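You operate a simulated robot arm through the tools that you are given. There is no shell and no other tool. Be economical: measure what you need, move in short steps, check, and stop when the job is done.

You are at the controls of a simulated two-armed robot. One attempt, no reset.

## Task
Turn the knob marked magnify to MID. Put the tin marked wax on the bench area marked inspection away on the shelf marked coatings. Take the red spring and leave it in the blue cup with orange band. Take the measuring glass with black band on the bench area marked checking and put it away on the top of the near grey cabinet. Take the green paper roll and leave it on the blue shelf under the wash bench. Put the grey jug with black handle in the inside of the deep grey crate marked to pack. Take the small orange card on the upper deck of the rail trolley and put it away on the top of the rebuild table. The order is free. Set down upright: tin marked wax, measuring glass with black band, grey jug with black handle.

It is judged by the outcome, as a careful person would: the job done as asked, and still so three seconds after it is handed in. It fails if anything else is knocked over, pushed out of place, dropped, spilled or broken.

## Robot
Two 6-joint arms with two-finger parallel grippers on one trunk, on a base that drives. Base frame: it is fixed to the floor where the robot stands at the start and does not move with it; the origin is under the middle of the robot, x ahead of it, y to its left, z up; the surface under the hand at the start is at about z = 900. Readings come in mm, degrees, newtons and seconds.
The left shoulder is at the start at [-106, 177, 724], the right one opposite. With the tool pointing down near the work surface each hand reaches from about 100 to 640 mm from the robot's upright axis, wherever it stands, measured 20 degrees to its own side. Places, roughly: blue cup with orange band (9x9x8 cm) [800, -700, 900]; blue shelf under the wash bench [-1600, -1200, 300]; green paper roll (8x8x16 cm) [900, 1400, 1000]; grey jug with black handle (10x15x13 cm) [1000, 1600, 1000]; inside of the deep grey crate marked to pack (28x2 [440, -2320, 920]; knob marked magnify [800, -400, 1400]; measuring glass with black band [750, 1500, 1000]; red spring (3x3x4 cm) [500, 1600, 900]; shelf marked coatings [-200, -5900, 900]; small orange card [-1250, 3250, 750]; tin marked wax [500, -250, 1000]; top of the near grey cabinet [2700, 1200, 900]; top of the rebuild table [2900, 3100, 900]. Payload 1.57 kg a hand.
Tool frame (each hand has its own): the origin (TCP) lies between the finger pads and is the grasp point; the fingertips stand 30 mm ahead of it; z points along the fingers, y is the line along which they close. The gripper opens to 80 mm. The fingers are 17 mm wide and 12 mm thick; the gripper's body (40 by 82 mm) begins 80 mm behind the TCP.
Orientation is that of the tool frame in the base frame, as a unit quaternion [x, y, z, w]. With the fingers straight down and closing along the base's y, the tool's x points along the base's -x, its y along +y and its z along -z.

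## Interface
- The arms move only by the tool jog_arm. It takes "left_motion", "right_motion" or both (then of equal length, played together; a hand with none holds still); each is one flat list of numbers, 6 for each row, row after row: the shift along the tool's x, y, z in units of 50 mm (1.0 is 50 mm), then the turn, a rotation vector about the tool's x, y, z in units of 8 degrees (1.0 is 8 degrees). In form: [x, y, z, rx, ry, rz, x, y, z, rx, ry, rz, ...]. A call has 1 to 12 rows; each row shifts and turns the commanded pose from where the row before left it, along the tool's axes as they then stand. "left_gripper" and "right_gripper" are, for a hand that has rows, the opening, from 0 (shut) to 1 (fully open), set as the call begins (left out, the last holds). A call with a number of a shift or a turn outside -1 to 1 is refused whole. A row lasts 0.2 s, in which the tool goes at most 50 mm and 8.6 degrees; a call with a longer step from one row to the next is refused whole, and so is a gripper value outside its range. Where a pose cannot be reached the arm comes as near as it can. A force on the tool above 40 N (or 10 N above the force at the start of the call, whichever is more), or a blocked arm, ends the call early, and 0.2 s more pass. Each finger travels about 72 mm/s and halts on what it meets, pressing with about 25 N; the grip force reading is that of the motor and also rises with nothing between the fingers. The clock runs only during rows and for 0.2 s after the last one: add rows that do not move to give the fingers time. The reply holds the time, the measured pose of the TCP, the force on the tool along the base axes, the opening and the grip force, in the units named above and with some noise, with the torque about the TCP (base axes, N m) and any sound that the robot's microphone picked up, and new pictures: "pictures" is both (left out), scene, wrist or none (wrist: the cameras of the hands that moved).
- Cameras (640 x 400 px; columns grow to the right, rows downward): "scene" is now at [48.2, -13.4, 1456.4]; the picture's right is [-0.18, -0.98, 0.00], its down [-0.62, 0.11, -0.77] and it looks along [0.76, -0.14, -0.63] (base axes); focal length 256 px, centre (320, 200). "left" rides on the left gripper at [72, 7, -122] in its tool frame; the picture's right is [-0.09, 1.00, 0.00], its down [-0.84, -0.08, -0.54] and it looks along [-0.54, -0.05, 0.84] (tool axes); focal length 238 px, centre (320, 200). "right" rides on the right gripper at [72, -7, -122] in its tool frame; the picture's right is [0.09, 1.00, 0.00], its down [-0.84, 0.08, -0.54] and it looks along [-0.54, 0.05, 0.84] (tool axes); focal length 238 px, centre (320, 200). There is no depth. A picture from a camera that has moved, and an enlarged one, comes with that camera's place and axes in the base frame and with its lens.
- lift_body(by): slides the trunk up (or, below 0, down) by that many mm; the arms and the scene camera ride with it, the base frame stays. It gives what a move gives, with no picture.
- base_move(legs): drives the robot by 1 to 6 legs, each [ahead, left, turn to the left] in mm, mm and degrees, along the robot's own axes; the way and the turn of a leg run together, so that a leg with both is an arc; at most 1500 mm and 180 degrees a leg. The arms and the cameras ride along, it lands a little off, and it stops where it bumps. It gives what a move gives, and a new picture of the scene camera.
- aim_head(pan, tilt): turns the head with the scene camera to pan (to the left, within 143 degrees either way) and tilt (down, from -29 to 69), counted from straight ahead of the robot. It gives what a move gives, and a new picture of the scene camera.
- zoom(camera, box): a new picture of the part [left, top, right, bottom] of that camera's present view, enlarged. It takes no simulated time.
- close_job(): hands the job in; it is judged then, once.

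Go step by step. Nothing tells you exact positions but the pictures and the camera data: compare them with the known pose of the tool, close in by small moves and look again before you grip or let go. The budget is 196 turns and 260 pictures, counting those below and the enlarged ones. Unless the task says otherwise, let go and move clear before handing in.

The tools are called after "Emit:" as a command line: name --argument value ..., lists and objects as JSON in quotes. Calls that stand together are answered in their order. jog_arm: Moves the arms, as the interface text tells. Its arguments: {"type":"object","properties":{"left_motion":{"type":"array"},"left_gripper":{"type":"number"},"right_motion":{"type":"array"},"right_gripper":{"type":"number"},"pictures":{"type":"string","enum":["both","scene","wrist","none"]}},"required":[]} The other tools are called the same way: lift_body (by) slides the trunk up or down; base_move (legs) drives the base; aim_head (pan, tilt) turns the head that bears the scene camera; zoom (camera, box) takes an enlarged picture of a part of a camera's view; close_job () hands the job in.

At the start:

```text
time_s: 0.0
left_tcp_pos: [568.6, 67.3, 999.0]
left_ee_rot: [0.0, 1.0, 0.001, 0.0]
left_ft_force: [0.8, 0.0, -0.4]
left_ft_torque: [-0.02, 0.03, -0.02]
left_opening: 79.8
left_grasp_force: 0.1
right_tcp_pos: [215.4, -189.1, 1000.0]
right_ee_rot: [-0.001, 1.0, 0.0, -0.001]
right_ft_force: [0.1, 0.0, 0.2]
right_ft_torque: [0.01, 0.02, 0.01]
right_opening: 80.4
right_grasp_force: 0.0
trunk travel left (down, up): [-164.0, 164.0]
robot x, y, heading: [-4.3, 1.3, 0.1]
head pan, tilt: [-10.4, 39.2]
```

scene: 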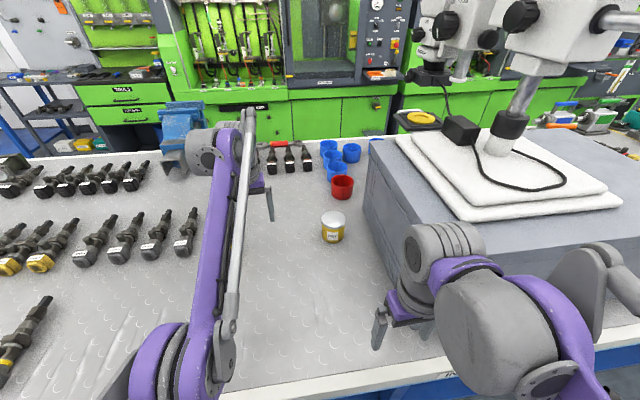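
right: 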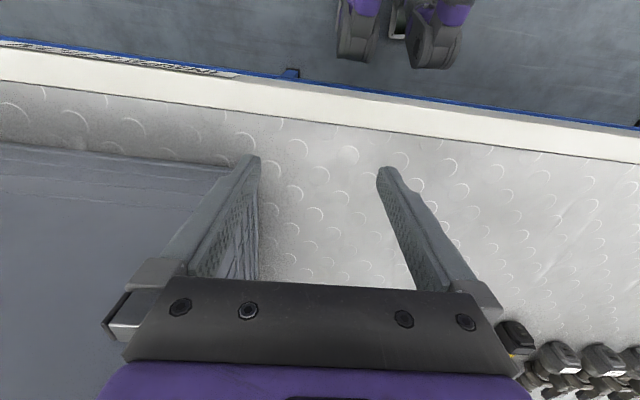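
left: 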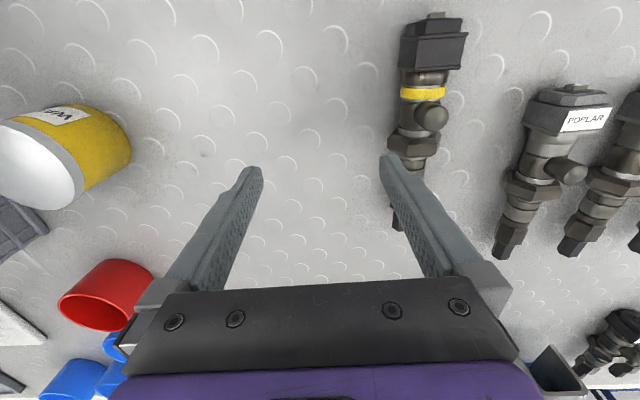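

I see the bench with the wax tin ahead, coloured cups behind it, and a microscope to the right. I'll look closer at these first.

Emit:
zoom --camera "scene" --box '[240, 120, 400, 260]'

Emit:
aim_head --pan -35 --tilt 15

```text
2.86 times, centred on (320, 190) of scene
camera zoom: at [48.2, -13.4, 1456.4], right [-0.18, -0.98, 0.0], down [-0.62, 0.11, -0.77], along [0.76, -0.14, -0.63], focal length 730 px, centre (320, 229)
```

zoom: 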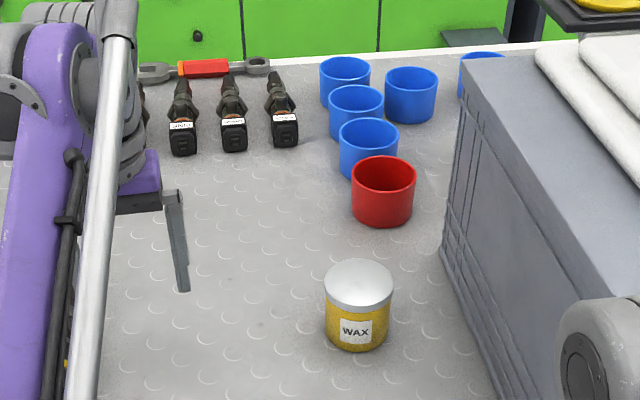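

```text
time_s: 0.9
left_tcp_pos: [568.0, 66.7, 1000.3]
left_ee_rot: [0.0, 1.0, 0.0, -0.001]
left_ft_force: [0.0, -1.2, 0.4]
left_ft_torque: [0.0, -0.01, 0.0]
left_opening: 80.0
left_grasp_force: 0.0
right_tcp_pos: [215.7, -189.0, 998.9]
right_ee_rot: [0.0, 1.0, 0.0, 0.0]
right_ft_force: [-0.4, 0.2, 0.4]
right_ft_torque: [0.01, -0.04, -0.03]
right_opening: 79.6
right_grasp_force: 0.2
trunk travel left (down, up): [-164.0, 164.0]
robot x, y, heading: [-3.9, 1.0, 0.2]
head pan, tilt: [-35.0, 15.0]
camera scene: at [40.7, -51.5, 1494.8], right [-0.57, -0.82, 0.0], down [-0.21, 0.15, -0.97], along [0.79, -0.55, -0.26], focal length 256 px, centre (320, 200)
```

scene: 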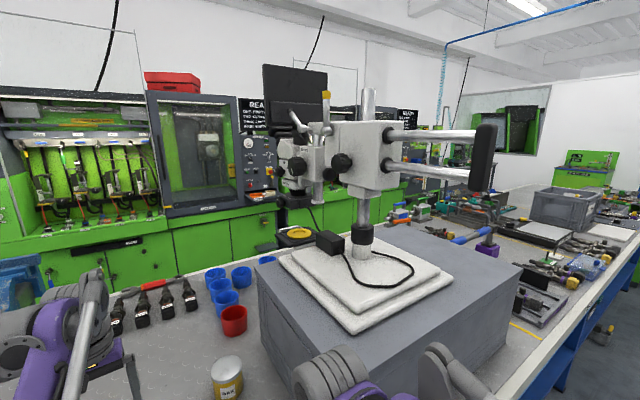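

The microscope stands on a grey block; the magnify knob should be on its head. I'll enlarge that and the bench to the right, where the crate stands.

Emit:
zoom --camera "scene" --box '[250, 80, 430, 220]'

Emit:
zoom --camera "scene" --box '[440, 160, 640, 300]'

Emit:
aim_head --pan 45 --tilt 25

```text
2.86 times, centred on (340, 150) of scene
camera zoom: at [40.7, -51.5, 1494.8], right [-0.57, -0.82, 0.0], down [-0.21, 0.15, -0.97], along [0.79, -0.55, -0.26], focal length 730 px, centre (263, 343)
```

zoom: 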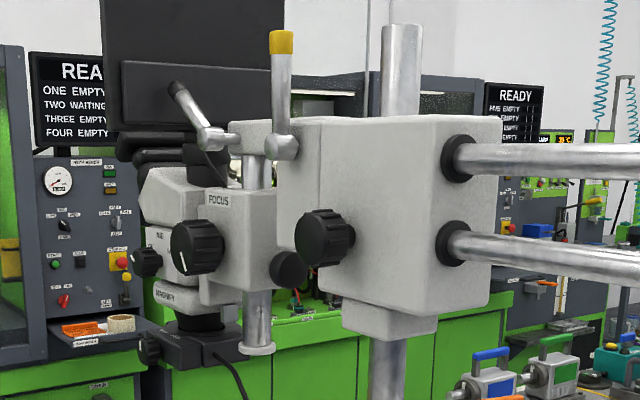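

```text
2.86 times, centred on (540, 230) of scene
camera zoom: at [40.7, -51.5, 1494.8], right [-0.57, -0.82, 0.0], down [-0.21, 0.15, -0.97], along [0.79, -0.55, -0.26], focal length 730 px, centre (-309, 114)
```

zoom: 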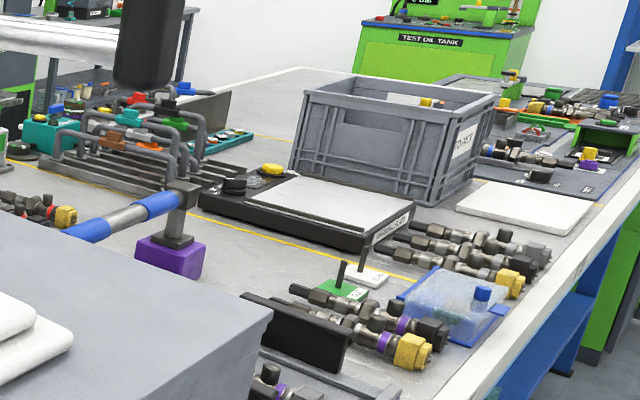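

```text
time_s: 2.4
left_tcp_pos: [568.0, 66.9, 1001.2]
left_ee_rot: [-0.001, 1.0, 0.0, 0.0]
left_ft_force: [-0.5, 0.1, 0.1]
left_ft_torque: [0.02, 0.0, -0.01]
left_opening: 80.1
left_grasp_force: 0.1
right_tcp_pos: [214.8, -189.4, 998.9]
right_ee_rot: [0.0, 1.0, -0.001, 0.0]
right_ft_force: [-0.4, -0.2, 0.4]
right_ft_torque: [-0.02, 0.0, -0.01]
right_opening: 79.8
right_grasp_force: 0.0
trunk travel left (down, up): [-164.0, 164.0]
robot x, y, heading: [-1.4, 0.6, -0.0]
head pan, tilt: [45.0, 25.0]
camera scene: at [29.3, 67.1, 1478.6], right [0.71, -0.71, 0.0], down [-0.3, -0.3, -0.91], along [0.64, 0.64, -0.42], focal length 256 px, centre (320, 200)
```

scene: 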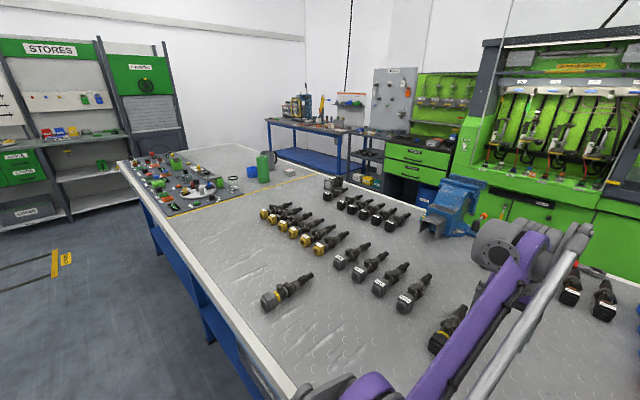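

The left end of the bench (tray with small parts, green roll, etc.) is the checking area. I'll enlarge it and look around behind.

Emit:
zoom --camera "scene" --box '[120, 130, 340, 220]'

Emit:
zoom --camera "scene" --box '[260, 60, 480, 200]'

Emit:
aim_head --pan 120 --tilt 25

Emit:
aim_head --pan -125 --tilt 25

```text
2.91 times, centred on (230, 175) of scene
camera zoom: at [29.3, 67.1, 1478.6], right [0.71, -0.71, 0.0], down [-0.3, -0.3, -0.91], along [0.64, 0.64, -0.42], focal length 743 px, centre (582, 273)
```

zoom: 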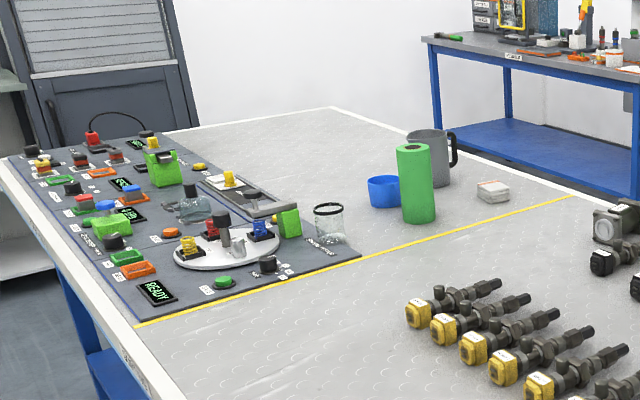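

```text
2.86 times, centred on (370, 130) of scene
camera zoom: at [29.3, 67.1, 1478.6], right [0.71, -0.71, 0.0], down [-0.3, -0.3, -0.91], along [0.64, 0.64, -0.42], focal length 730 px, centre (177, 400)
```

zoom: 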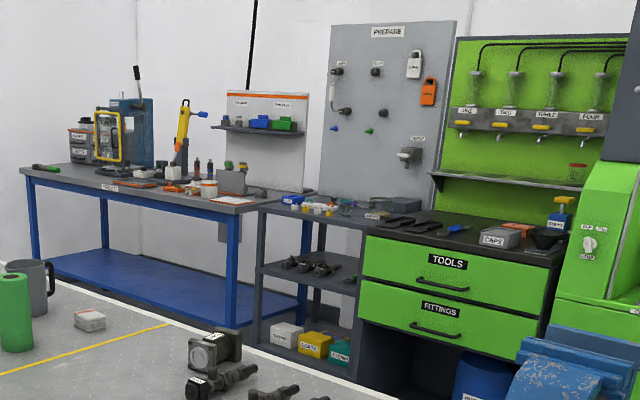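

```text
time_s: 3.9
left_tcp_pos: [569.4, 67.2, 999.8]
left_ee_rot: [0.0, 1.0, 0.001, 0.0]
left_ft_force: [0.3, -0.6, -0.7]
left_ft_torque: [0.02, 0.0, 0.03]
left_opening: 80.1
left_grasp_force: 0.0
right_tcp_pos: [216.3, -189.8, 1000.2]
right_ee_rot: [-0.001, 1.0, -0.001, 0.001]
right_ft_force: [-0.6, -0.2, -1.0]
right_ft_torque: [-0.03, -0.02, 0.0]
right_opening: 80.0
right_grasp_force: 0.1
trunk travel left (down, up): [-164.0, 164.0]
robot x, y, heading: [4.1, 0.5, 0.1]
head pan, tilt: [120.0, 25.0]
camera scene: at [-81.9, 81.8, 1478.6], right [0.87, 0.5, 0.0], down [0.21, -0.37, -0.91], along [-0.45, 0.79, -0.42], focal length 256 px, centre (320, 200)
```

scene: 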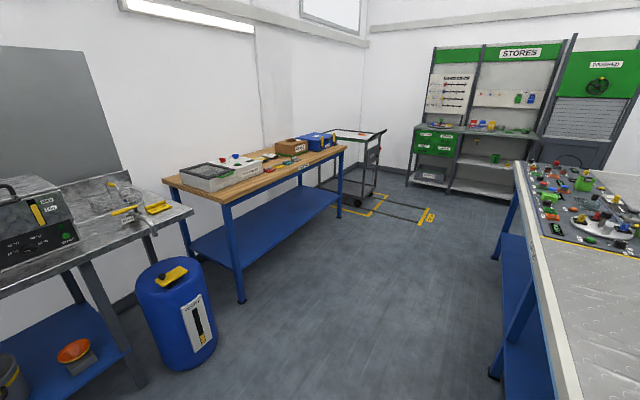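

```text
time_s: 7.3
left_tcp_pos: [568.8, 67.8, 1000.2]
left_ee_rot: [0.0, 1.0, 0.0, 0.0]
left_ft_force: [0.5, 0.8, 1.2]
left_ft_torque: [0.01, 0.02, 0.03]
left_opening: 79.9
left_grasp_force: 0.0
right_tcp_pos: [214.7, -189.7, 1000.0]
right_ee_rot: [0.0, 1.0, 0.0, 0.001]
right_ft_force: [-0.4, 0.1, 0.0]
right_ft_torque: [-0.02, -0.02, -0.01]
right_opening: 80.0
right_grasp_force: 0.0
trunk travel left (down, up): [-164.0, 164.0]
robot x, y, heading: [5.3, 3.2, 0.1]
head pan, tilt: [-125.0, 25.0]
camera scene: at [-88.7, -73.5, 1478.6], right [-0.82, 0.57, 0.0], down [0.24, 0.35, -0.91], along [-0.52, -0.74, -0.42], focal length 256 px, centre (320, 200)
```

scene: 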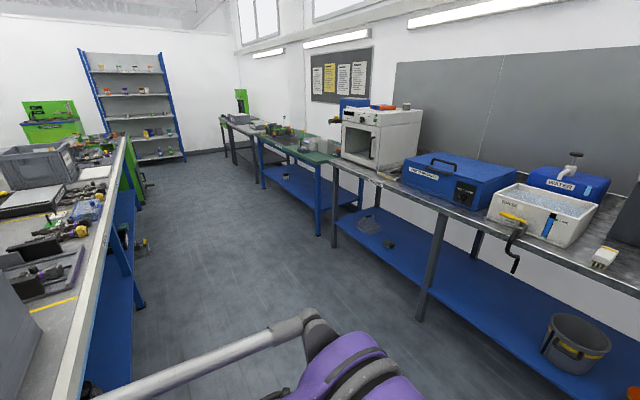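

The room is now clear: coatings rack far to the right-rear, wash bench behind right, trolley and stores at left. I'll look down at the bench edge and how close the robot stands.

Emit:
aim_head --pan 0 --tilt 69

Emit:
aim_head --pan -10 --tilt 10

```text
time_s: 9.4
left_tcp_pos: [569.1, 68.0, 1000.9]
left_ee_rot: [-0.001, 1.0, 0.0, -0.001]
left_ft_force: [-0.6, 1.4, -0.6]
left_ft_torque: [0.0, 0.02, -0.01]
left_opening: 80.1
left_grasp_force: 0.1
right_tcp_pos: [214.6, -189.8, 999.8]
right_ee_rot: [0.0, 1.0, 0.0, 0.0]
right_ft_force: [-0.2, 0.6, -0.3]
right_ft_torque: [-0.02, -0.01, 0.0]
right_opening: 79.9
right_grasp_force: 0.0
trunk travel left (down, up): [-164.0, 164.0]
robot x, y, heading: [1.4, 1.3, -0.0]
head pan, tilt: [0.0, 68.8]
camera scene: at [20.0, 2.0, 1419.2], right [0.0, -1.0, 0.0], down [-0.93, 0.0, -0.36], along [0.36, 0.0, -0.93], focal length 256 px, centre (320, 200)
```

scene: 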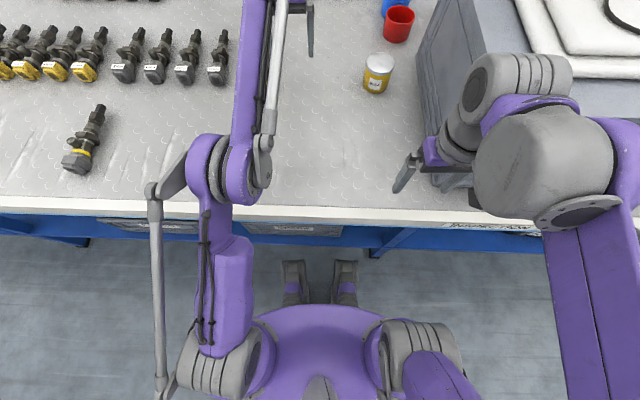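

```text
time_s: 10.7
left_tcp_pos: [568.0, 67.8, 1000.8]
left_ee_rot: [0.0, 1.0, 0.001, 0.0]
left_ft_force: [-1.0, -0.5, 0.8]
left_ft_torque: [0.03, 0.01, 0.0]
left_opening: 80.0
left_grasp_force: 0.2
right_tcp_pos: [213.7, -189.9, 1000.1]
right_ee_rot: [0.0, 1.0, 0.0, 0.0]
right_ft_force: [-0.1, -0.1, 0.2]
right_ft_torque: [-0.02, -0.01, 0.02]
right_opening: 80.0
right_grasp_force: 0.0
trunk travel left (down, up): [-164.0, 164.0]
robot x, y, heading: [-1.5, -1.9, -0.1]
head pan, tilt: [-10.0, 10.0]
camera scene: at [55.7, -14.1, 1502.9], right [-0.17, -0.98, 0.0], down [-0.17, 0.03, -0.98], along [0.97, -0.17, -0.17], focal length 256 px, centre (320, 200)
```

scene: 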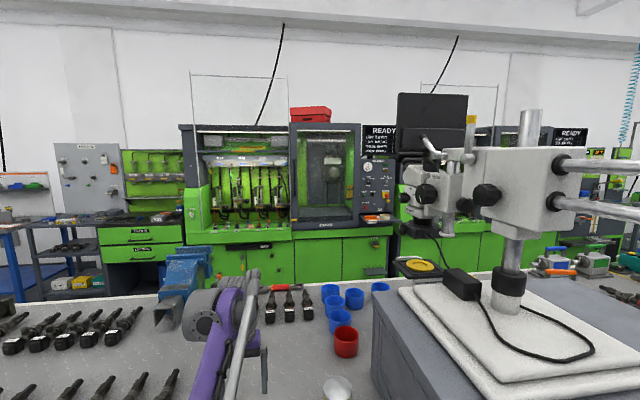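

Bench near edge is at about x=205. Zooming in on the microscope knobs and the cups.

Emit:
zoom --camera "scene" --box '[390, 140, 510, 220]'

Emit:
zoom --camera "scene" --box '[300, 250, 460, 370]'

```text
5.00 times, centred on (450, 180) of scene
camera zoom: at [55.7, -14.1, 1502.9], right [-0.17, -0.98, 0.0], down [-0.17, 0.03, -0.98], along [0.97, -0.17, -0.17], focal length 1278 px, centre (-330, 300)
```

zoom: 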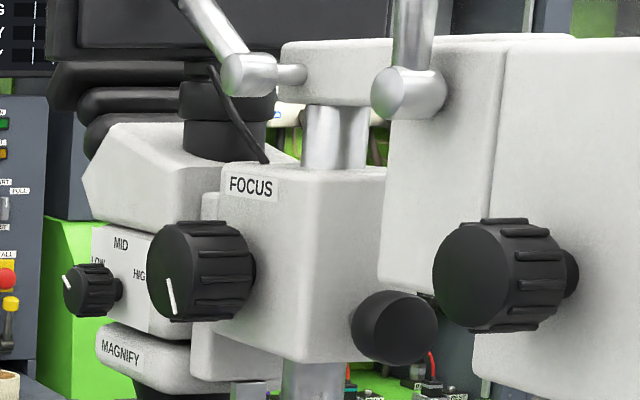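

```text
3.33 times, centred on (380, 310) of scene
camera zoom: at [55.7, -14.1, 1502.9], right [-0.17, -0.98, 0.0], down [-0.17, 0.03, -0.98], along [0.97, -0.17, -0.17], focal length 852 px, centre (120, -167)
```

zoom: 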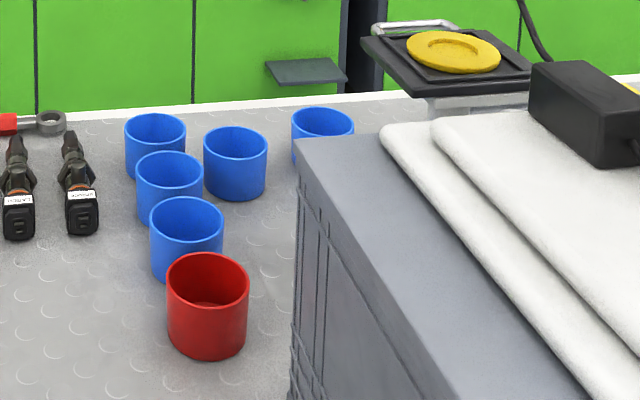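

The magnify knob points to LOW and faces left (+y); it and the banded cup are best reached from the bench's far side later. First I'll take the wax tin (about [543,-143]) with the right hand: move above it and look.

Emit:
jog_arm --right_motion '[0, 0.9, -1, 0, 0, 0, -1, 0, -0.2, 0, 0, 0, -1, 0, 0, 0, 0, 0, -1, 0, 0, 0, 0, 0, -1, 0, 0, 0, 0, 0, -1, 0, 0, 0, 0, 0, -0.6, 0, 0, 0, 0, 0]' --right_gripper 1 --pictures "wrist"

Emit:
aim_head --pan -10 --tilt 40

```text
refused: row 1 steps farther than a row can; nothing moved
```

```text
time_s: 11.6
left_tcp_pos: [568.4, 66.1, 999.3]
left_ee_rot: [0.0, 1.0, 0.0, 0.0]
left_ft_force: [1.1, -0.6, -0.8]
left_ft_torque: [0.0, 0.02, -0.04]
left_opening: 80.0
left_grasp_force: 0.1
right_tcp_pos: [214.4, -189.7, 1000.6]
right_ee_rot: [0.0, 1.0, 0.0, 0.0]
right_ft_force: [-0.5, -0.2, 0.5]
right_ft_torque: [-0.01, 0.01, -0.05]
right_opening: 80.0
right_grasp_force: 0.0
trunk travel left (down, up): [-164.0, 164.0]
robot x, y, heading: [-0.7, 0.9, -0.0]
head pan, tilt: [-10.0, 40.0]
camera scene: at [47.8, -12.8, 1455.4], right [-0.17, -0.98, 0.0], down [-0.63, 0.11, -0.77], along [0.75, -0.13, -0.64], focal length 256 px, centre (320, 200)
```

scene: 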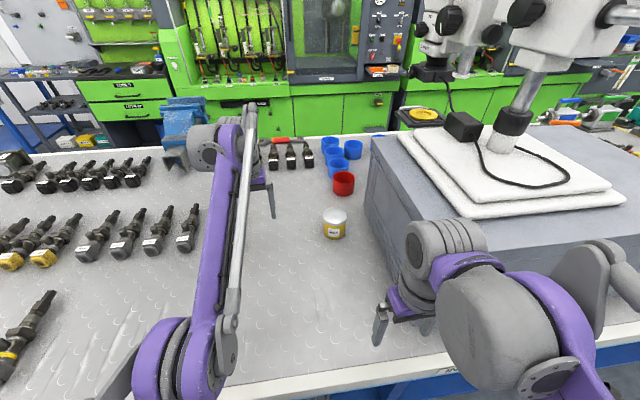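

The total step per row must be within 50 mm; I'll split the moves.

Emit:
jog_arm --right_motion '[0, 0, -1, 0, 0, 0, 0, 0.92, 0, 0, 0, 0, -1, 0, 0, 0, 0, 0, -1, 0, 0, 0, 0, 0, -1, 0, 0, 0, 0, 0, -1, 0, 0, 0, 0, 0, -1, 0, 0, 0, 0, 0, -0.9, 0, 0, 0, 0, 0]' --right_gripper 1 --pictures "both"

```text
time_s: 13.4
left_tcp_pos: [569.5, 66.6, 998.6]
left_ee_rot: [0.0, 1.0, 0.0, -0.001]
left_ft_force: [0.5, 0.7, -0.6]
left_ft_torque: [-0.02, 0.05, 0.0]
left_opening: 79.7
left_grasp_force: 0.1
right_tcp_pos: [510.9, -143.9, 1047.6]
right_ee_rot: [-0.001, 1.0, 0.001, 0.0]
right_ft_force: [-0.5, 0.1, -0.4]
right_ft_torque: [-0.01, 0.04, 0.01]
right_opening: 80.0
right_grasp_force: 0.1
trunk travel left (down, up): [-164.0, 164.0]
robot x, y, heading: [0.2, 2.7, 0.1]
head pan, tilt: [-10.0, 40.0]
camera scene: at [49.6, -12.8, 1455.2], right [-0.17, -0.98, 0.0], down [-0.63, 0.11, -0.77], along [0.75, -0.13, -0.64], focal length 256 px, centre (320, 200)
camera right: at [438.8, -150.6, 1170.8], right [-0.09, 1.0, 0.0], down [0.84, 0.08, 0.54], along [0.54, 0.05, -0.84], focal length 238 px, centre (320, 200)
```

scene: 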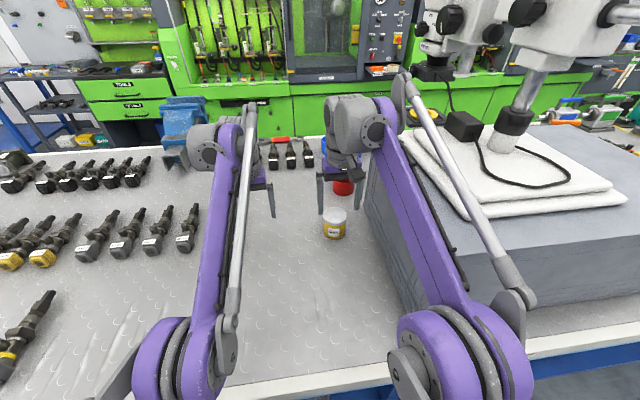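
right: 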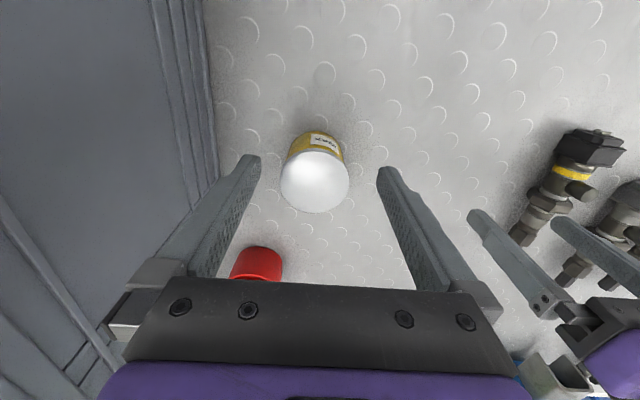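

The lid centre computes to about [546,-145], radius ~34 mm. Moving over it and down partway.

Emit:
jog_arm --right_motion '[-0.68, -0.02, 0, 0, 0, 0, 0, 0, 0.6, 0, 0, 0, 0, 0, 0, 0, 0, 0]' --pictures "wrist"

```text
time_s: 14.2
left_tcp_pos: [569.1, 67.7, 998.2]
left_ee_rot: [0.001, 1.0, 0.0, -0.001]
left_ft_force: [0.0, 0.2, 0.5]
left_ft_torque: [0.01, 0.01, -0.02]
left_opening: 80.0
left_grasp_force: 0.0
right_tcp_pos: [545.6, -143.2, 1019.5]
right_ee_rot: [0.0, 1.0, 0.0, 0.0]
right_ft_force: [-0.5, 0.0, -0.8]
right_ft_torque: [0.01, 0.03, 0.03]
right_opening: 80.0
right_grasp_force: 0.0
trunk travel left (down, up): [-164.0, 164.0]
robot x, y, heading: [-3.3, -1.5, 0.0]
head pan, tilt: [-10.0, 40.0]
camera right: at [473.6, -150.3, 1140.3], right [-0.09, 1.0, 0.0], down [0.84, 0.08, 0.54], along [0.54, 0.05, -0.84], focal length 238 px, centre (320, 200)
```

right: 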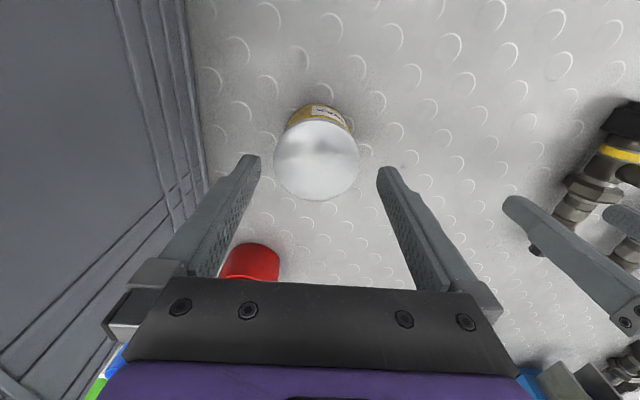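

Lid centre is ~3 mm to −y of the hand; correcting, lowering and closing.

Emit:
jog_arm --right_motion '[0, -0.06, 0.4, 0, 0, 0, 0, 0, 0.6, 0, 0, 0, 0, 0, 0.48, 0, 0, 0]' --pictures "wrist"

Emit:
jog_arm --right_motion '[0, 0, 0, 0, 0, 0, 0, 0, 0, 0, 0, 0, 0, 0, 0, 0, 0, 0]' --right_gripper 0 --pictures "none"

```text
time_s: 15.0
left_tcp_pos: [568.2, 67.1, 999.4]
left_ee_rot: [0.0, 1.0, 0.0, 0.0]
left_ft_force: [-0.3, -0.4, 0.2]
left_ft_torque: [-0.02, -0.01, 0.01]
left_opening: 80.0
left_grasp_force: 0.2
right_tcp_pos: [545.3, -148.9, 944.3]
right_ee_rot: [0.001, 1.0, 0.001, 0.0]
right_ft_force: [0.0, -0.5, -0.8]
right_ft_torque: [0.01, 0.01, -0.02]
right_opening: 79.9
right_grasp_force: 0.0
trunk travel left (down, up): [-164.0, 164.0]
robot x, y, heading: [-2.1, -0.2, 0.1]
head pan, tilt: [-10.0, 40.0]
camera right: at [472.7, -155.0, 1067.2], right [-0.09, 1.0, 0.0], down [0.84, 0.08, 0.54], along [0.54, 0.05, -0.84], focal length 238 px, centre (320, 200)
```

right: 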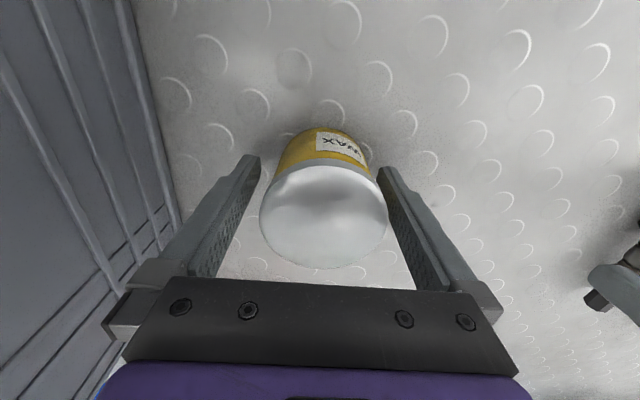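

```text
time_s: 15.8
left_tcp_pos: [569.7, 66.8, 999.4]
left_ee_rot: [0.0, 1.0, 0.0, -0.001]
left_ft_force: [-0.2, 0.2, -0.5]
left_ft_torque: [0.04, -0.01, -0.02]
left_opening: 79.8
left_grasp_force: 0.1
right_tcp_pos: [544.8, -148.9, 944.1]
right_ee_rot: [0.001, 1.0, 0.0, 0.0]
right_ft_force: [-0.5, 1.2, 0.4]
right_ft_torque: [0.0, 0.02, 0.0]
right_opening: 67.1
right_grasp_force: 25.4
trunk travel left (down, up): [-164.0, 164.0]
robot x, y, heading: [1.1, 0.7, -0.2]
head pan, tilt: [-10.0, 40.0]
```

Grip holds at 67 mm. Lifting and drawing both arms in for driving.

Emit:
jog_arm --right_motion '[0, 0, -0.6, 0, 0, 0, 0, 0, -1, 0, 0, 0, 0, 0, -1, 0, 0, 0, 1, 0, 0, 0, 0, 0, 1, 0, 0, 0, 0, 0, 1, 0, 0, 0, 0, 0, 1, 0, 0, 0, 0, 0, 1, 0, 0, 0, 0, 0, 1, 0, 0, 0, 0, 0]' --left_motion '[0, 0, -0.6, 0, 0, 0, 0, 0, -1, 0, 0, 0, 0, 0, -1, 0, 0, 0, 1, 0, 0, 0, 0, 0, 1, 0, 0, 0, 0, 0, 1, 0, 0, 0, 0, 0, 1, 0, 0, 0, 0, 0, 0.8, 0.6, 0, 0, 0, 0, 0.8, 0.6, 0, 0, 0, 0]' --pictures "scene"

```text
time_s: 17.8
left_tcp_pos: [247.6, 132.7, 1053.5]
left_ee_rot: [0.0, 1.0, 0.0, 0.001]
left_ft_force: [-1.3, 0.1, 0.3]
left_ft_torque: [-0.01, -0.01, 0.0]
left_opening: 79.9
left_grasp_force: 0.0
left hand out of reach, approached as far as the arm can: row 1, 2, 3
right_tcp_pos: [235.6, -148.4, 1064.6]
right_ee_rot: [0.0, 1.0, -0.001, 0.0]
right_ft_force: [0.1, -0.2, -2.4]
right_ft_torque: [0.03, 0.01, -0.02]
right_opening: 67.7
right_grasp_force: 25.7
right hand out of reach, approached as far as the arm can: row 3
trunk travel left (down, up): [-164.0, 164.0]
robot x, y, heading: [-0.2, -0.9, 0.0]
head pan, tilt: [-10.0, 40.0]
camera scene: at [44.6, -12.9, 1455.4], right [-0.17, -0.98, 0.0], down [-0.63, 0.11, -0.77], along [0.76, -0.13, -0.64], focal length 256 px, centre (320, 200)
```

scene: 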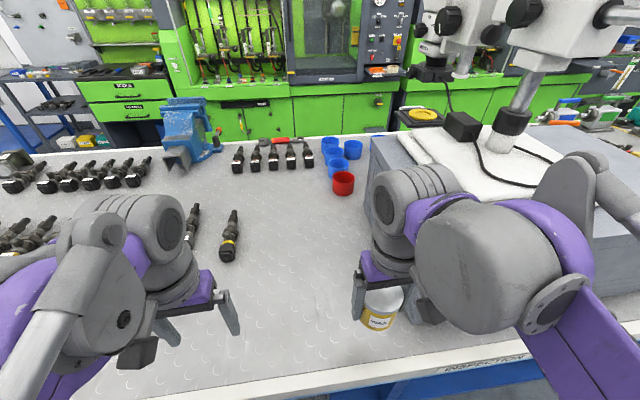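

Tin held. Backing out and driving toward the coatings rack, stopping well short to look.

Emit:
base_move --legs '[[-450, 0, 0], [0, 0, -90], [1500, 0, 0], [1500, 0, 0], [1000, 0, 0]]'

Emit:
aim_head --pan 0 --tilt 15

```text
time_s: 43.2
left_tcp_pos: [-477.5, -4243.7, 1053.8]
left_ee_rot: [0.723, 0.691, 0.0, 0.001]
left_ft_force: [-0.3, -1.1, 0.1]
left_ft_torque: [0.04, -0.02, -0.01]
left_opening: 80.1
left_grasp_force: 0.0
right_tcp_pos: [-757.2, -4217.5, 1062.4]
right_ee_rot: [0.723, 0.691, 0.001, 0.0]
right_ft_force: [-0.5, -1.0, -1.9]
right_ft_torque: [0.05, 0.0, 0.03]
right_opening: 67.3
right_grasp_force: 25.1
trunk travel left (down, up): [-164.0, 164.0]
robot x, y, heading: [-600.6, -3989.2, -92.4]
head pan, tilt: [-10.0, 40.0]
camera scene: at [-617.1, -4033.4, 1455.3], right [-0.98, 0.22, 0.0], down [0.14, 0.63, -0.77], along [-0.17, -0.75, -0.64], focal length 256 px, centre (320, 200)
```

scene: 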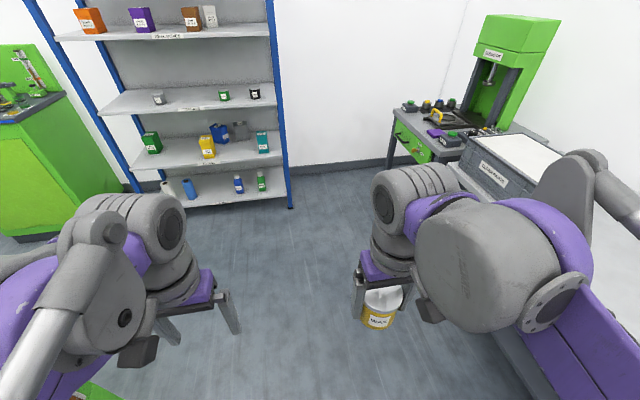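

```text
time_s: 44.1
left_tcp_pos: [-478.1, -4243.8, 1053.3]
left_ee_rot: [0.723, 0.691, 0.0, 0.0]
left_ft_force: [-0.9, -0.8, 0.3]
left_ft_torque: [0.01, -0.02, -0.01]
left_opening: 80.1
left_grasp_force: 0.0
right_tcp_pos: [-758.7, -4217.6, 1063.1]
right_ee_rot: [0.723, 0.691, 0.0, 0.0]
right_ft_force: [-0.5, 0.6, -2.0]
right_ft_torque: [0.05, 0.0, 0.0]
right_opening: 67.3
right_grasp_force: 25.1
trunk travel left (down, up): [-164.0, 164.0]
robot x, y, heading: [-599.7, -3988.4, -92.5]
head pan, tilt: [0.0, 15.0]
camera scene: at [-602.8, -4043.5, 1494.8], right [-1.0, 0.05, 0.0], down [0.01, 0.26, -0.97], along [-0.04, -0.96, -0.26], focal length 256 px, centre (320, 200)
```

scene: 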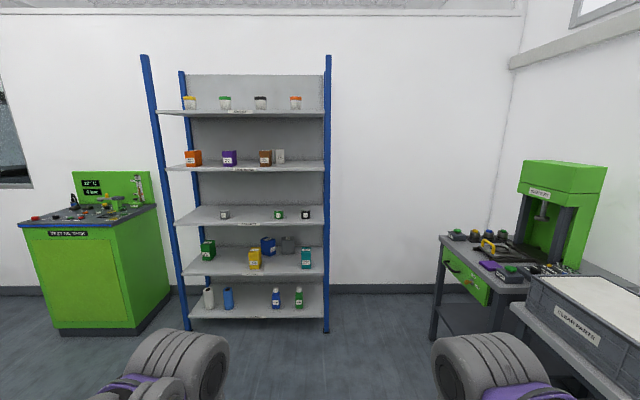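

The rack is ahead; the third shelf at z≈900 holds small tins. Checking labels.

Emit:
zoom --camera "scene" --box '[150, 140, 340, 260]'

```text
3.33 times, centred on (245, 200) of scene
camera zoom: at [-602.8, -4043.5, 1494.8], right [-1.0, 0.05, 0.0], down [0.01, 0.26, -0.97], along [-0.04, -0.96, -0.26], focal length 852 px, centre (570, 200)
```

zoom: 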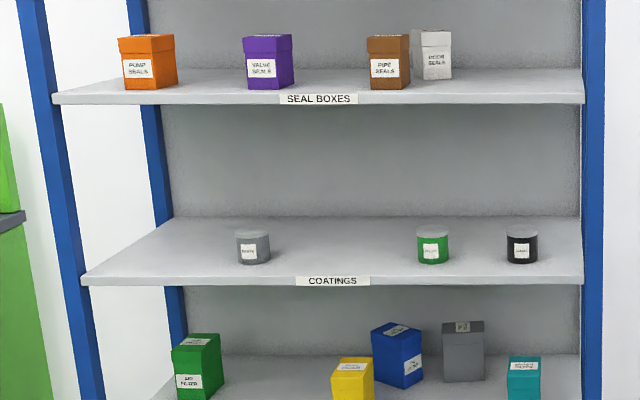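

The coatings shelf front edge is near y≈-5630, with a free gap around x≈-197. Driving to stand in front of it, a bit short.

Emit:
base_move --legs '[[0, 0, 2.4], [0, 550, 0], [900, 0, 0]]'

Emit:
aim_head --pan -15 --tilt 35

```text
time_s: 48.1
left_tcp_pos: [-105.5, -4243.2, 1054.1]
left_ee_rot: [0.713, 0.701, 0.001, 0.001]
left_ft_force: [0.2, -0.8, -0.1]
left_ft_torque: [0.0, -0.03, -0.02]
left_opening: 80.0
left_grasp_force: 0.0
right_tcp_pos: [-385.5, -4225.2, 1061.7]
right_ee_rot: [0.713, 0.702, 0.0, 0.0]
right_ft_force: [-0.8, -0.4, -2.3]
right_ft_torque: [-0.02, -0.01, 0.01]
right_opening: 67.4
right_grasp_force: 24.8
trunk travel left (down, up): [-164.0, 164.0]
robot x, y, heading: [-233.1, -3987.5, -90.8]
head pan, tilt: [0.0, 15.0]
stopped in leg 2: the robot was blocked; the commanded pose is now the measured one
camera scene: at [-237.0, -4046.0, 1494.8], right [-1.0, 0.01, 0.0], down [0.0, 0.26, -0.97], along [-0.01, -0.97, -0.26], focal length 256 px, centre (320, 200)
```

scene: 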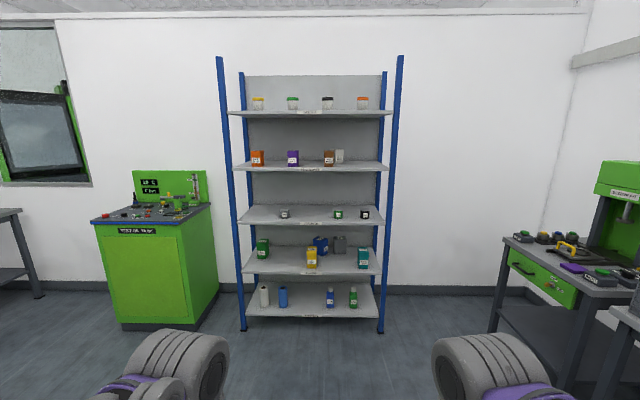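

```text
time_s: 49.0
left_tcp_pos: [-104.3, -4243.8, 1053.2]
left_ee_rot: [0.712, 0.702, -0.001, 0.0]
left_ft_force: [-0.2, -0.5, -0.5]
left_ft_torque: [0.03, -0.02, 0.0]
left_opening: 80.1
left_grasp_force: 0.0
right_tcp_pos: [-385.4, -4225.9, 1062.5]
right_ee_rot: [0.712, 0.702, 0.0, 0.0]
right_ft_force: [-0.2, 0.1, -2.0]
right_ft_torque: [-0.01, 0.01, 0.01]
right_opening: 67.3
right_grasp_force: 25.0
trunk travel left (down, up): [-164.0, 164.0]
robot x, y, heading: [-236.7, -3991.6, -90.9]
head pan, tilt: [-15.0, 35.0]
camera scene: at [-258.5, -4037.6, 1462.9], right [-0.96, 0.27, 0.0], down [0.16, 0.55, -0.82], along [-0.22, -0.79, -0.57], focal length 256 px, centre (320, 200)
```

scene: 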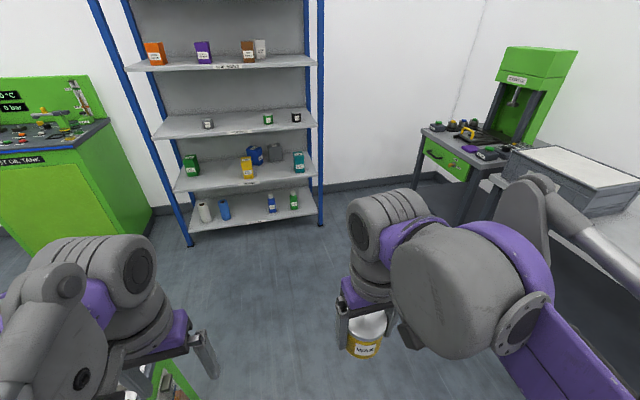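

Something on my left blocked the sideways move. I'll look there.

Emit:
aim_head --pan 80 --tilt 45

```text
time_s: 50.7
left_tcp_pos: [-105.1, -4243.0, 1055.3]
left_ee_rot: [0.712, 0.702, 0.0, -0.001]
left_ft_force: [-0.4, -0.1, -0.6]
left_ft_torque: [-0.01, -0.04, 0.04]
left_opening: 80.1
left_grasp_force: 0.0
right_tcp_pos: [-384.6, -4226.1, 1062.7]
right_ee_rot: [0.713, 0.701, 0.0, 0.0]
right_ft_force: [0.1, -0.4, -2.5]
right_ft_torque: [0.05, 0.03, 0.0]
right_opening: 67.3
right_grasp_force: 25.1
trunk travel left (down, up): [-164.0, 164.0]
robot x, y, heading: [-234.7, -3985.5, -90.9]
head pan, tilt: [80.0, 45.0]
camera scene: at [-154.6, -3968.2, 1448.0], right [-0.19, -0.98, 0.0], down [-0.69, 0.13, -0.71], along [0.69, -0.13, -0.71], focal length 256 px, centre (320, 200)
```

scene: 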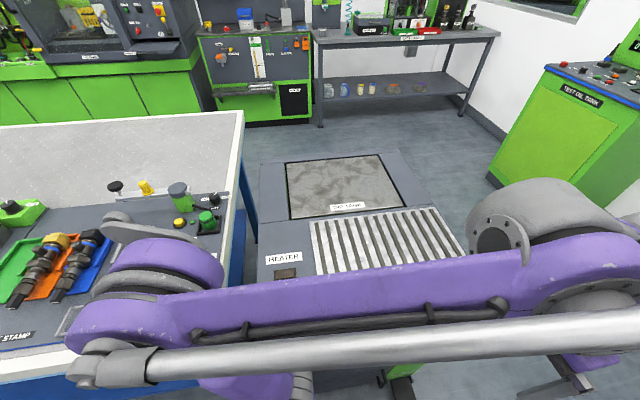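

A low heater unit stands at my left. I'll go right a little, forward past it, then left.

Emit:
base_move --legs '[[0, -100, 0.8], [1000, 0, 0], [0, 280, 0]]'

Emit:
aim_head --pan -15 --tilt 35

```text
time_s: 53.8
left_tcp_pos: [-201.6, -4419.0, 1052.8]
left_ee_rot: [0.703, 0.711, 0.0, 0.0]
left_ft_force: [-0.4, -0.3, -0.1]
left_ft_torque: [0.01, -0.03, -0.01]
left_opening: 80.0
left_grasp_force: 0.1
right_tcp_pos: [-481.9, -4409.3, 1062.6]
right_ee_rot: [0.703, 0.711, 0.001, 0.0]
right_ft_force: [-0.8, -0.1, -1.4]
right_ft_torque: [0.0, 0.0, 0.0]
right_opening: 67.1
right_grasp_force: 25.2
trunk travel left (down, up): [-164.0, 164.0]
robot x, y, heading: [-337.2, -4171.4, -89.2]
head pan, tilt: [80.0, 45.0]
stopped in leg 2: the robot was blocked; the commanded pose is now the measured one
camera scene: at [-258.5, -4145.9, 1448.1], right [-0.16, -0.99, 0.0], down [-0.7, 0.11, -0.71], along [0.7, -0.11, -0.71], focal length 256 px, centre (320, 200)
```

scene: 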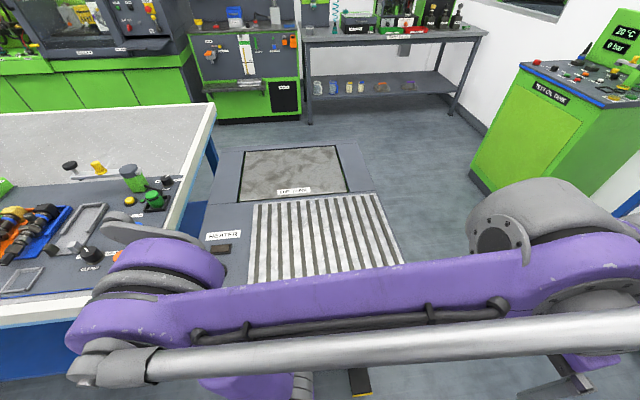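

```text
time_s: 55.5
left_tcp_pos: [-199.4, -4419.7, 1054.3]
left_ee_rot: [0.703, 0.711, 0.0, 0.0]
left_ft_force: [-0.1, 0.3, 0.2]
left_ft_torque: [0.02, -0.03, 0.0]
left_opening: 79.5
left_grasp_force: 0.2
right_tcp_pos: [-480.7, -4408.3, 1062.2]
right_ee_rot: [0.702, 0.712, 0.0, 0.0]
right_ft_force: [0.1, -0.1, -1.5]
right_ft_torque: [0.04, 0.0, 0.0]
right_opening: 67.4
right_grasp_force: 25.1
trunk travel left (down, up): [-164.0, 164.0]
robot x, y, heading: [-332.2, -4169.0, -89.3]
head pan, tilt: [-15.0, 35.0]
camera scene: at [-359.0, -4217.1, 1462.8], right [-0.97, 0.25, 0.0], down [0.14, 0.56, -0.82], along [-0.2, -0.79, -0.57], focal length 256 px, centre (320, 200)
```

scene: 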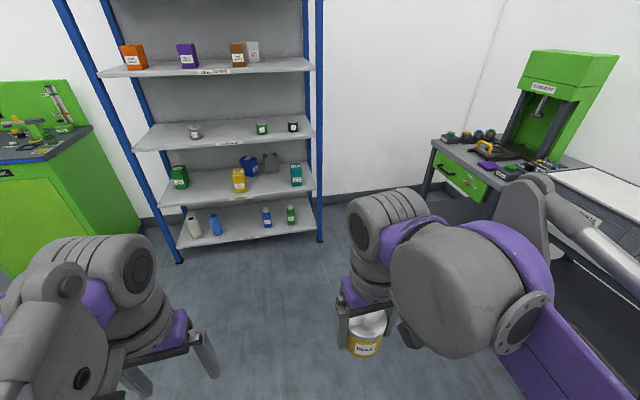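

Blocked again; something low may lie ahead-left. Looking down.

Emit:
aim_head --pan 35 --tilt 65

Emit:
aim_head --pan 0 --tilt 69

```text
time_s: 56.7
left_tcp_pos: [-199.3, -4418.5, 1053.6]
left_ee_rot: [0.702, 0.712, 0.0, -0.001]
left_ft_force: [1.0, 0.8, 0.8]
left_ft_torque: [0.04, -0.02, -0.01]
left_opening: 80.0
left_grasp_force: 0.0
right_tcp_pos: [-479.9, -4408.5, 1062.7]
right_ee_rot: [0.703, 0.712, -0.001, 0.0]
right_ft_force: [-0.6, -0.3, -2.0]
right_ft_torque: [0.01, 0.01, 0.01]
right_opening: 67.3
right_grasp_force: 24.8
trunk travel left (down, up): [-164.0, 164.0]
robot x, y, heading: [-336.9, -4166.4, -89.2]
head pan, tilt: [35.0, 65.0]
camera scene: at [-301.9, -4181.1, 1423.0], right [-0.81, -0.58, 0.0], down [-0.53, 0.74, -0.42], along [0.25, -0.34, -0.91], focal length 256 px, centre (320, 200)
```

scene: 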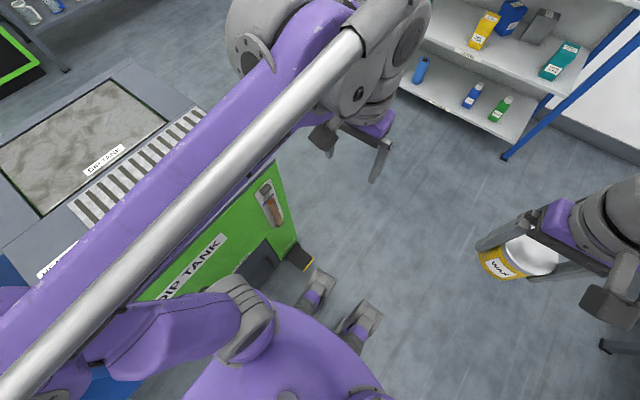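

```text
time_s: 57.7
left_tcp_pos: [-199.6, -4418.6, 1054.1]
left_ee_rot: [0.703, 0.712, 0.001, -0.001]
left_ft_force: [-0.6, -0.7, 0.6]
left_ft_torque: [-0.03, 0.02, 0.02]
left_opening: 80.0
left_grasp_force: 0.0
right_tcp_pos: [-480.0, -4408.6, 1062.8]
right_ee_rot: [0.703, 0.711, 0.0, 0.0]
right_ft_force: [-0.2, -0.5, -2.4]
right_ft_torque: [0.02, -0.03, -0.02]
right_opening: 67.4
right_grasp_force: 25.0
trunk travel left (down, up): [-164.0, 164.0]
robot x, y, heading: [-335.6, -4167.7, -89.4]
head pan, tilt: [0.0, 68.8]
camera scene: at [-336.5, -4187.7, 1419.2], right [-1.0, -0.01, 0.0], down [-0.01, 0.93, -0.36], along [0.0, -0.36, -0.93], focal length 256 px, centre (320, 200)
```

scene: 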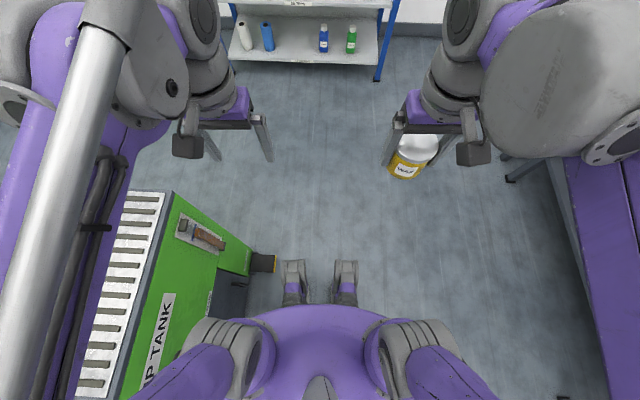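

A pedal juts from the dip tank near my front wheel. Moving right before going ahead.

Emit:
base_move --legs '[[-60, 0, 0], [0, -220, -0.6], [950, 0, 0], [0, 400, 0]]'

Emit:
aim_head --pan -5 --tilt 30

```text
time_s: 69.1
left_tcp_pos: [-36.5, -5337.9, 1052.8]
left_ee_rot: [0.708, 0.706, 0.001, -0.001]
left_ft_force: [0.3, 0.8, 0.5]
left_ft_torque: [-0.02, -0.01, -0.04]
left_opening: 79.9
left_grasp_force: 0.1
right_tcp_pos: [-317.2, -5323.5, 1061.1]
right_ee_rot: [0.708, 0.706, 0.0, 0.001]
right_ft_force: [0.8, 0.3, -2.1]
right_ft_torque: [0.02, -0.02, -0.01]
right_opening: 67.1
right_grasp_force: 25.0
trunk travel left (down, up): [-164.0, 164.0]
robot x, y, heading: [-164.1, -5087.9, -90.4]
head pan, tilt: [0.0, 68.8]
camera scene: at [-169.7, -5105.0, 1419.2], right [-1.0, 0.0, 0.0], down [0.0, 0.93, -0.36], along [0.0, -0.36, -0.93], focal length 256 px, centre (320, 200)
```

scene: 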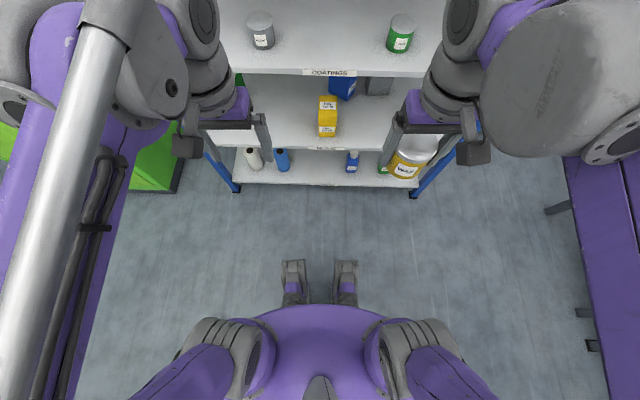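

```text
time_s: 70.1
left_tcp_pos: [-36.6, -5337.4, 1054.4]
left_ee_rot: [0.708, 0.706, 0.0, 0.0]
left_ft_force: [0.5, 0.0, -1.0]
left_ft_torque: [-0.01, 0.01, 0.01]
left_opening: 80.1
left_grasp_force: 0.0
right_tcp_pos: [-316.9, -5324.7, 1061.6]
right_ee_rot: [0.708, 0.706, 0.0, 0.0]
right_ft_force: [0.2, -0.9, -2.3]
right_ft_torque: [0.02, -0.03, -0.01]
right_opening: 67.2
right_grasp_force: 25.2
trunk travel left (down, up): [-164.0, 164.0]
robot x, y, heading: [-169.9, -5085.2, -90.2]
head pan, tilt: [-5.0, 30.0]
camera scene: at [-177.8, -5139.1, 1470.6], right [-1.0, 0.09, 0.0], down [0.04, 0.5, -0.87], along [-0.08, -0.86, -0.5], focal length 256 px, centre (320, 200)
```

scene: 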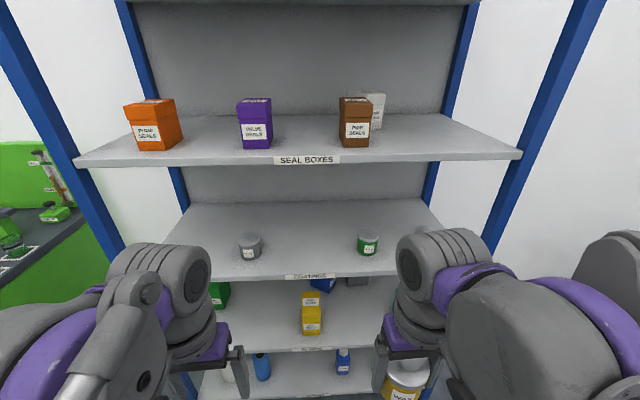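

The gap on the coatings shelf is centred at about [-200,-5757]; the shelf above leaves little room for an upright wrist, so I'll pitch the hand ~22° and let the tin settle flat. Moving the base into position.

Emit:
base_move --legs '[[0, 118, 0], [95, 0, 0]]'

Emit:
jog_arm --right_motion '[0, 0, 0, 0, -0.917, 0, 0, 0, 0, 0, -0.917, 0, 0, 0, 0, 0, -0.917, 0]' --pictures "scene"

```text
time_s: 72.5
left_tcp_pos: [80.1, -5433.5, 1053.7]
left_ee_rot: [0.708, 0.706, -0.001, 0.0]
left_ft_force: [-1.0, -0.4, -0.5]
left_ft_torque: [0.04, -0.04, -0.03]
left_opening: 79.9
left_grasp_force: 0.0
right_tcp_pos: [-200.2, -5418.3, 1061.6]
right_ee_rot: [0.709, 0.705, 0.001, 0.001]
right_ft_force: [0.1, -0.4, -1.6]
right_ft_torque: [0.02, 0.0, -0.01]
right_opening: 67.5
right_grasp_force: 24.8
trunk travel left (down, up): [-164.0, 164.0]
robot x, y, heading: [-51.5, -5179.8, -90.2]
head pan, tilt: [-5.0, 30.0]
camera scene: at [-60.1, -5234.5, 1470.6], right [-1.0, 0.09, 0.0], down [0.05, 0.5, -0.87], along [-0.08, -0.86, -0.5], focal length 256 px, centre (320, 200)
```

scene: 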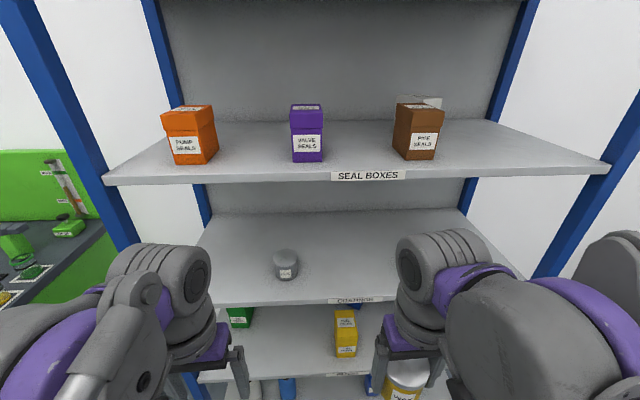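

```text
time_s: 73.3
left_tcp_pos: [80.1, -5431.9, 1054.1]
left_ee_rot: [0.709, 0.705, 0.0, 0.001]
left_ft_force: [-0.1, 0.0, 0.7]
left_ft_torque: [0.0, 0.01, 0.0]
left_opening: 80.2
left_grasp_force: 0.1
right_tcp_pos: [-200.5, -5417.7, 1063.8]
right_ee_rot: [0.696, 0.692, -0.136, 0.135]
right_ft_force: [-0.1, 0.3, -1.6]
right_ft_torque: [0.02, 0.02, 0.01]
right_opening: 67.1
right_grasp_force: 24.9
trunk travel left (down, up): [-164.0, 164.0]
robot x, y, heading: [-50.7, -5179.2, -90.4]
head pan, tilt: [-5.0, 30.0]
camera scene: at [-60.2, -5232.6, 1470.7], right [-1.0, 0.09, 0.0], down [0.05, 0.5, -0.87], along [-0.08, -0.86, -0.5], focal length 256 px, centre (320, 200)
```

scene: 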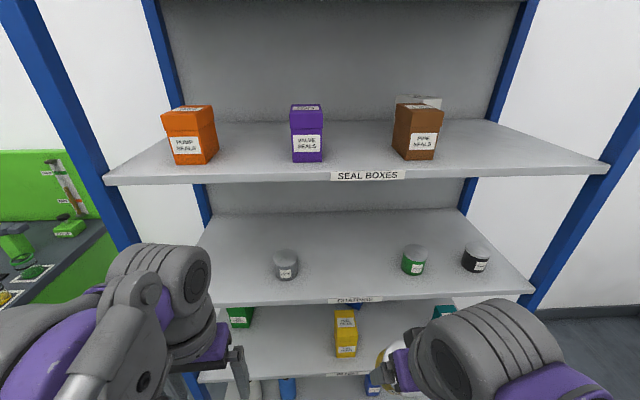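

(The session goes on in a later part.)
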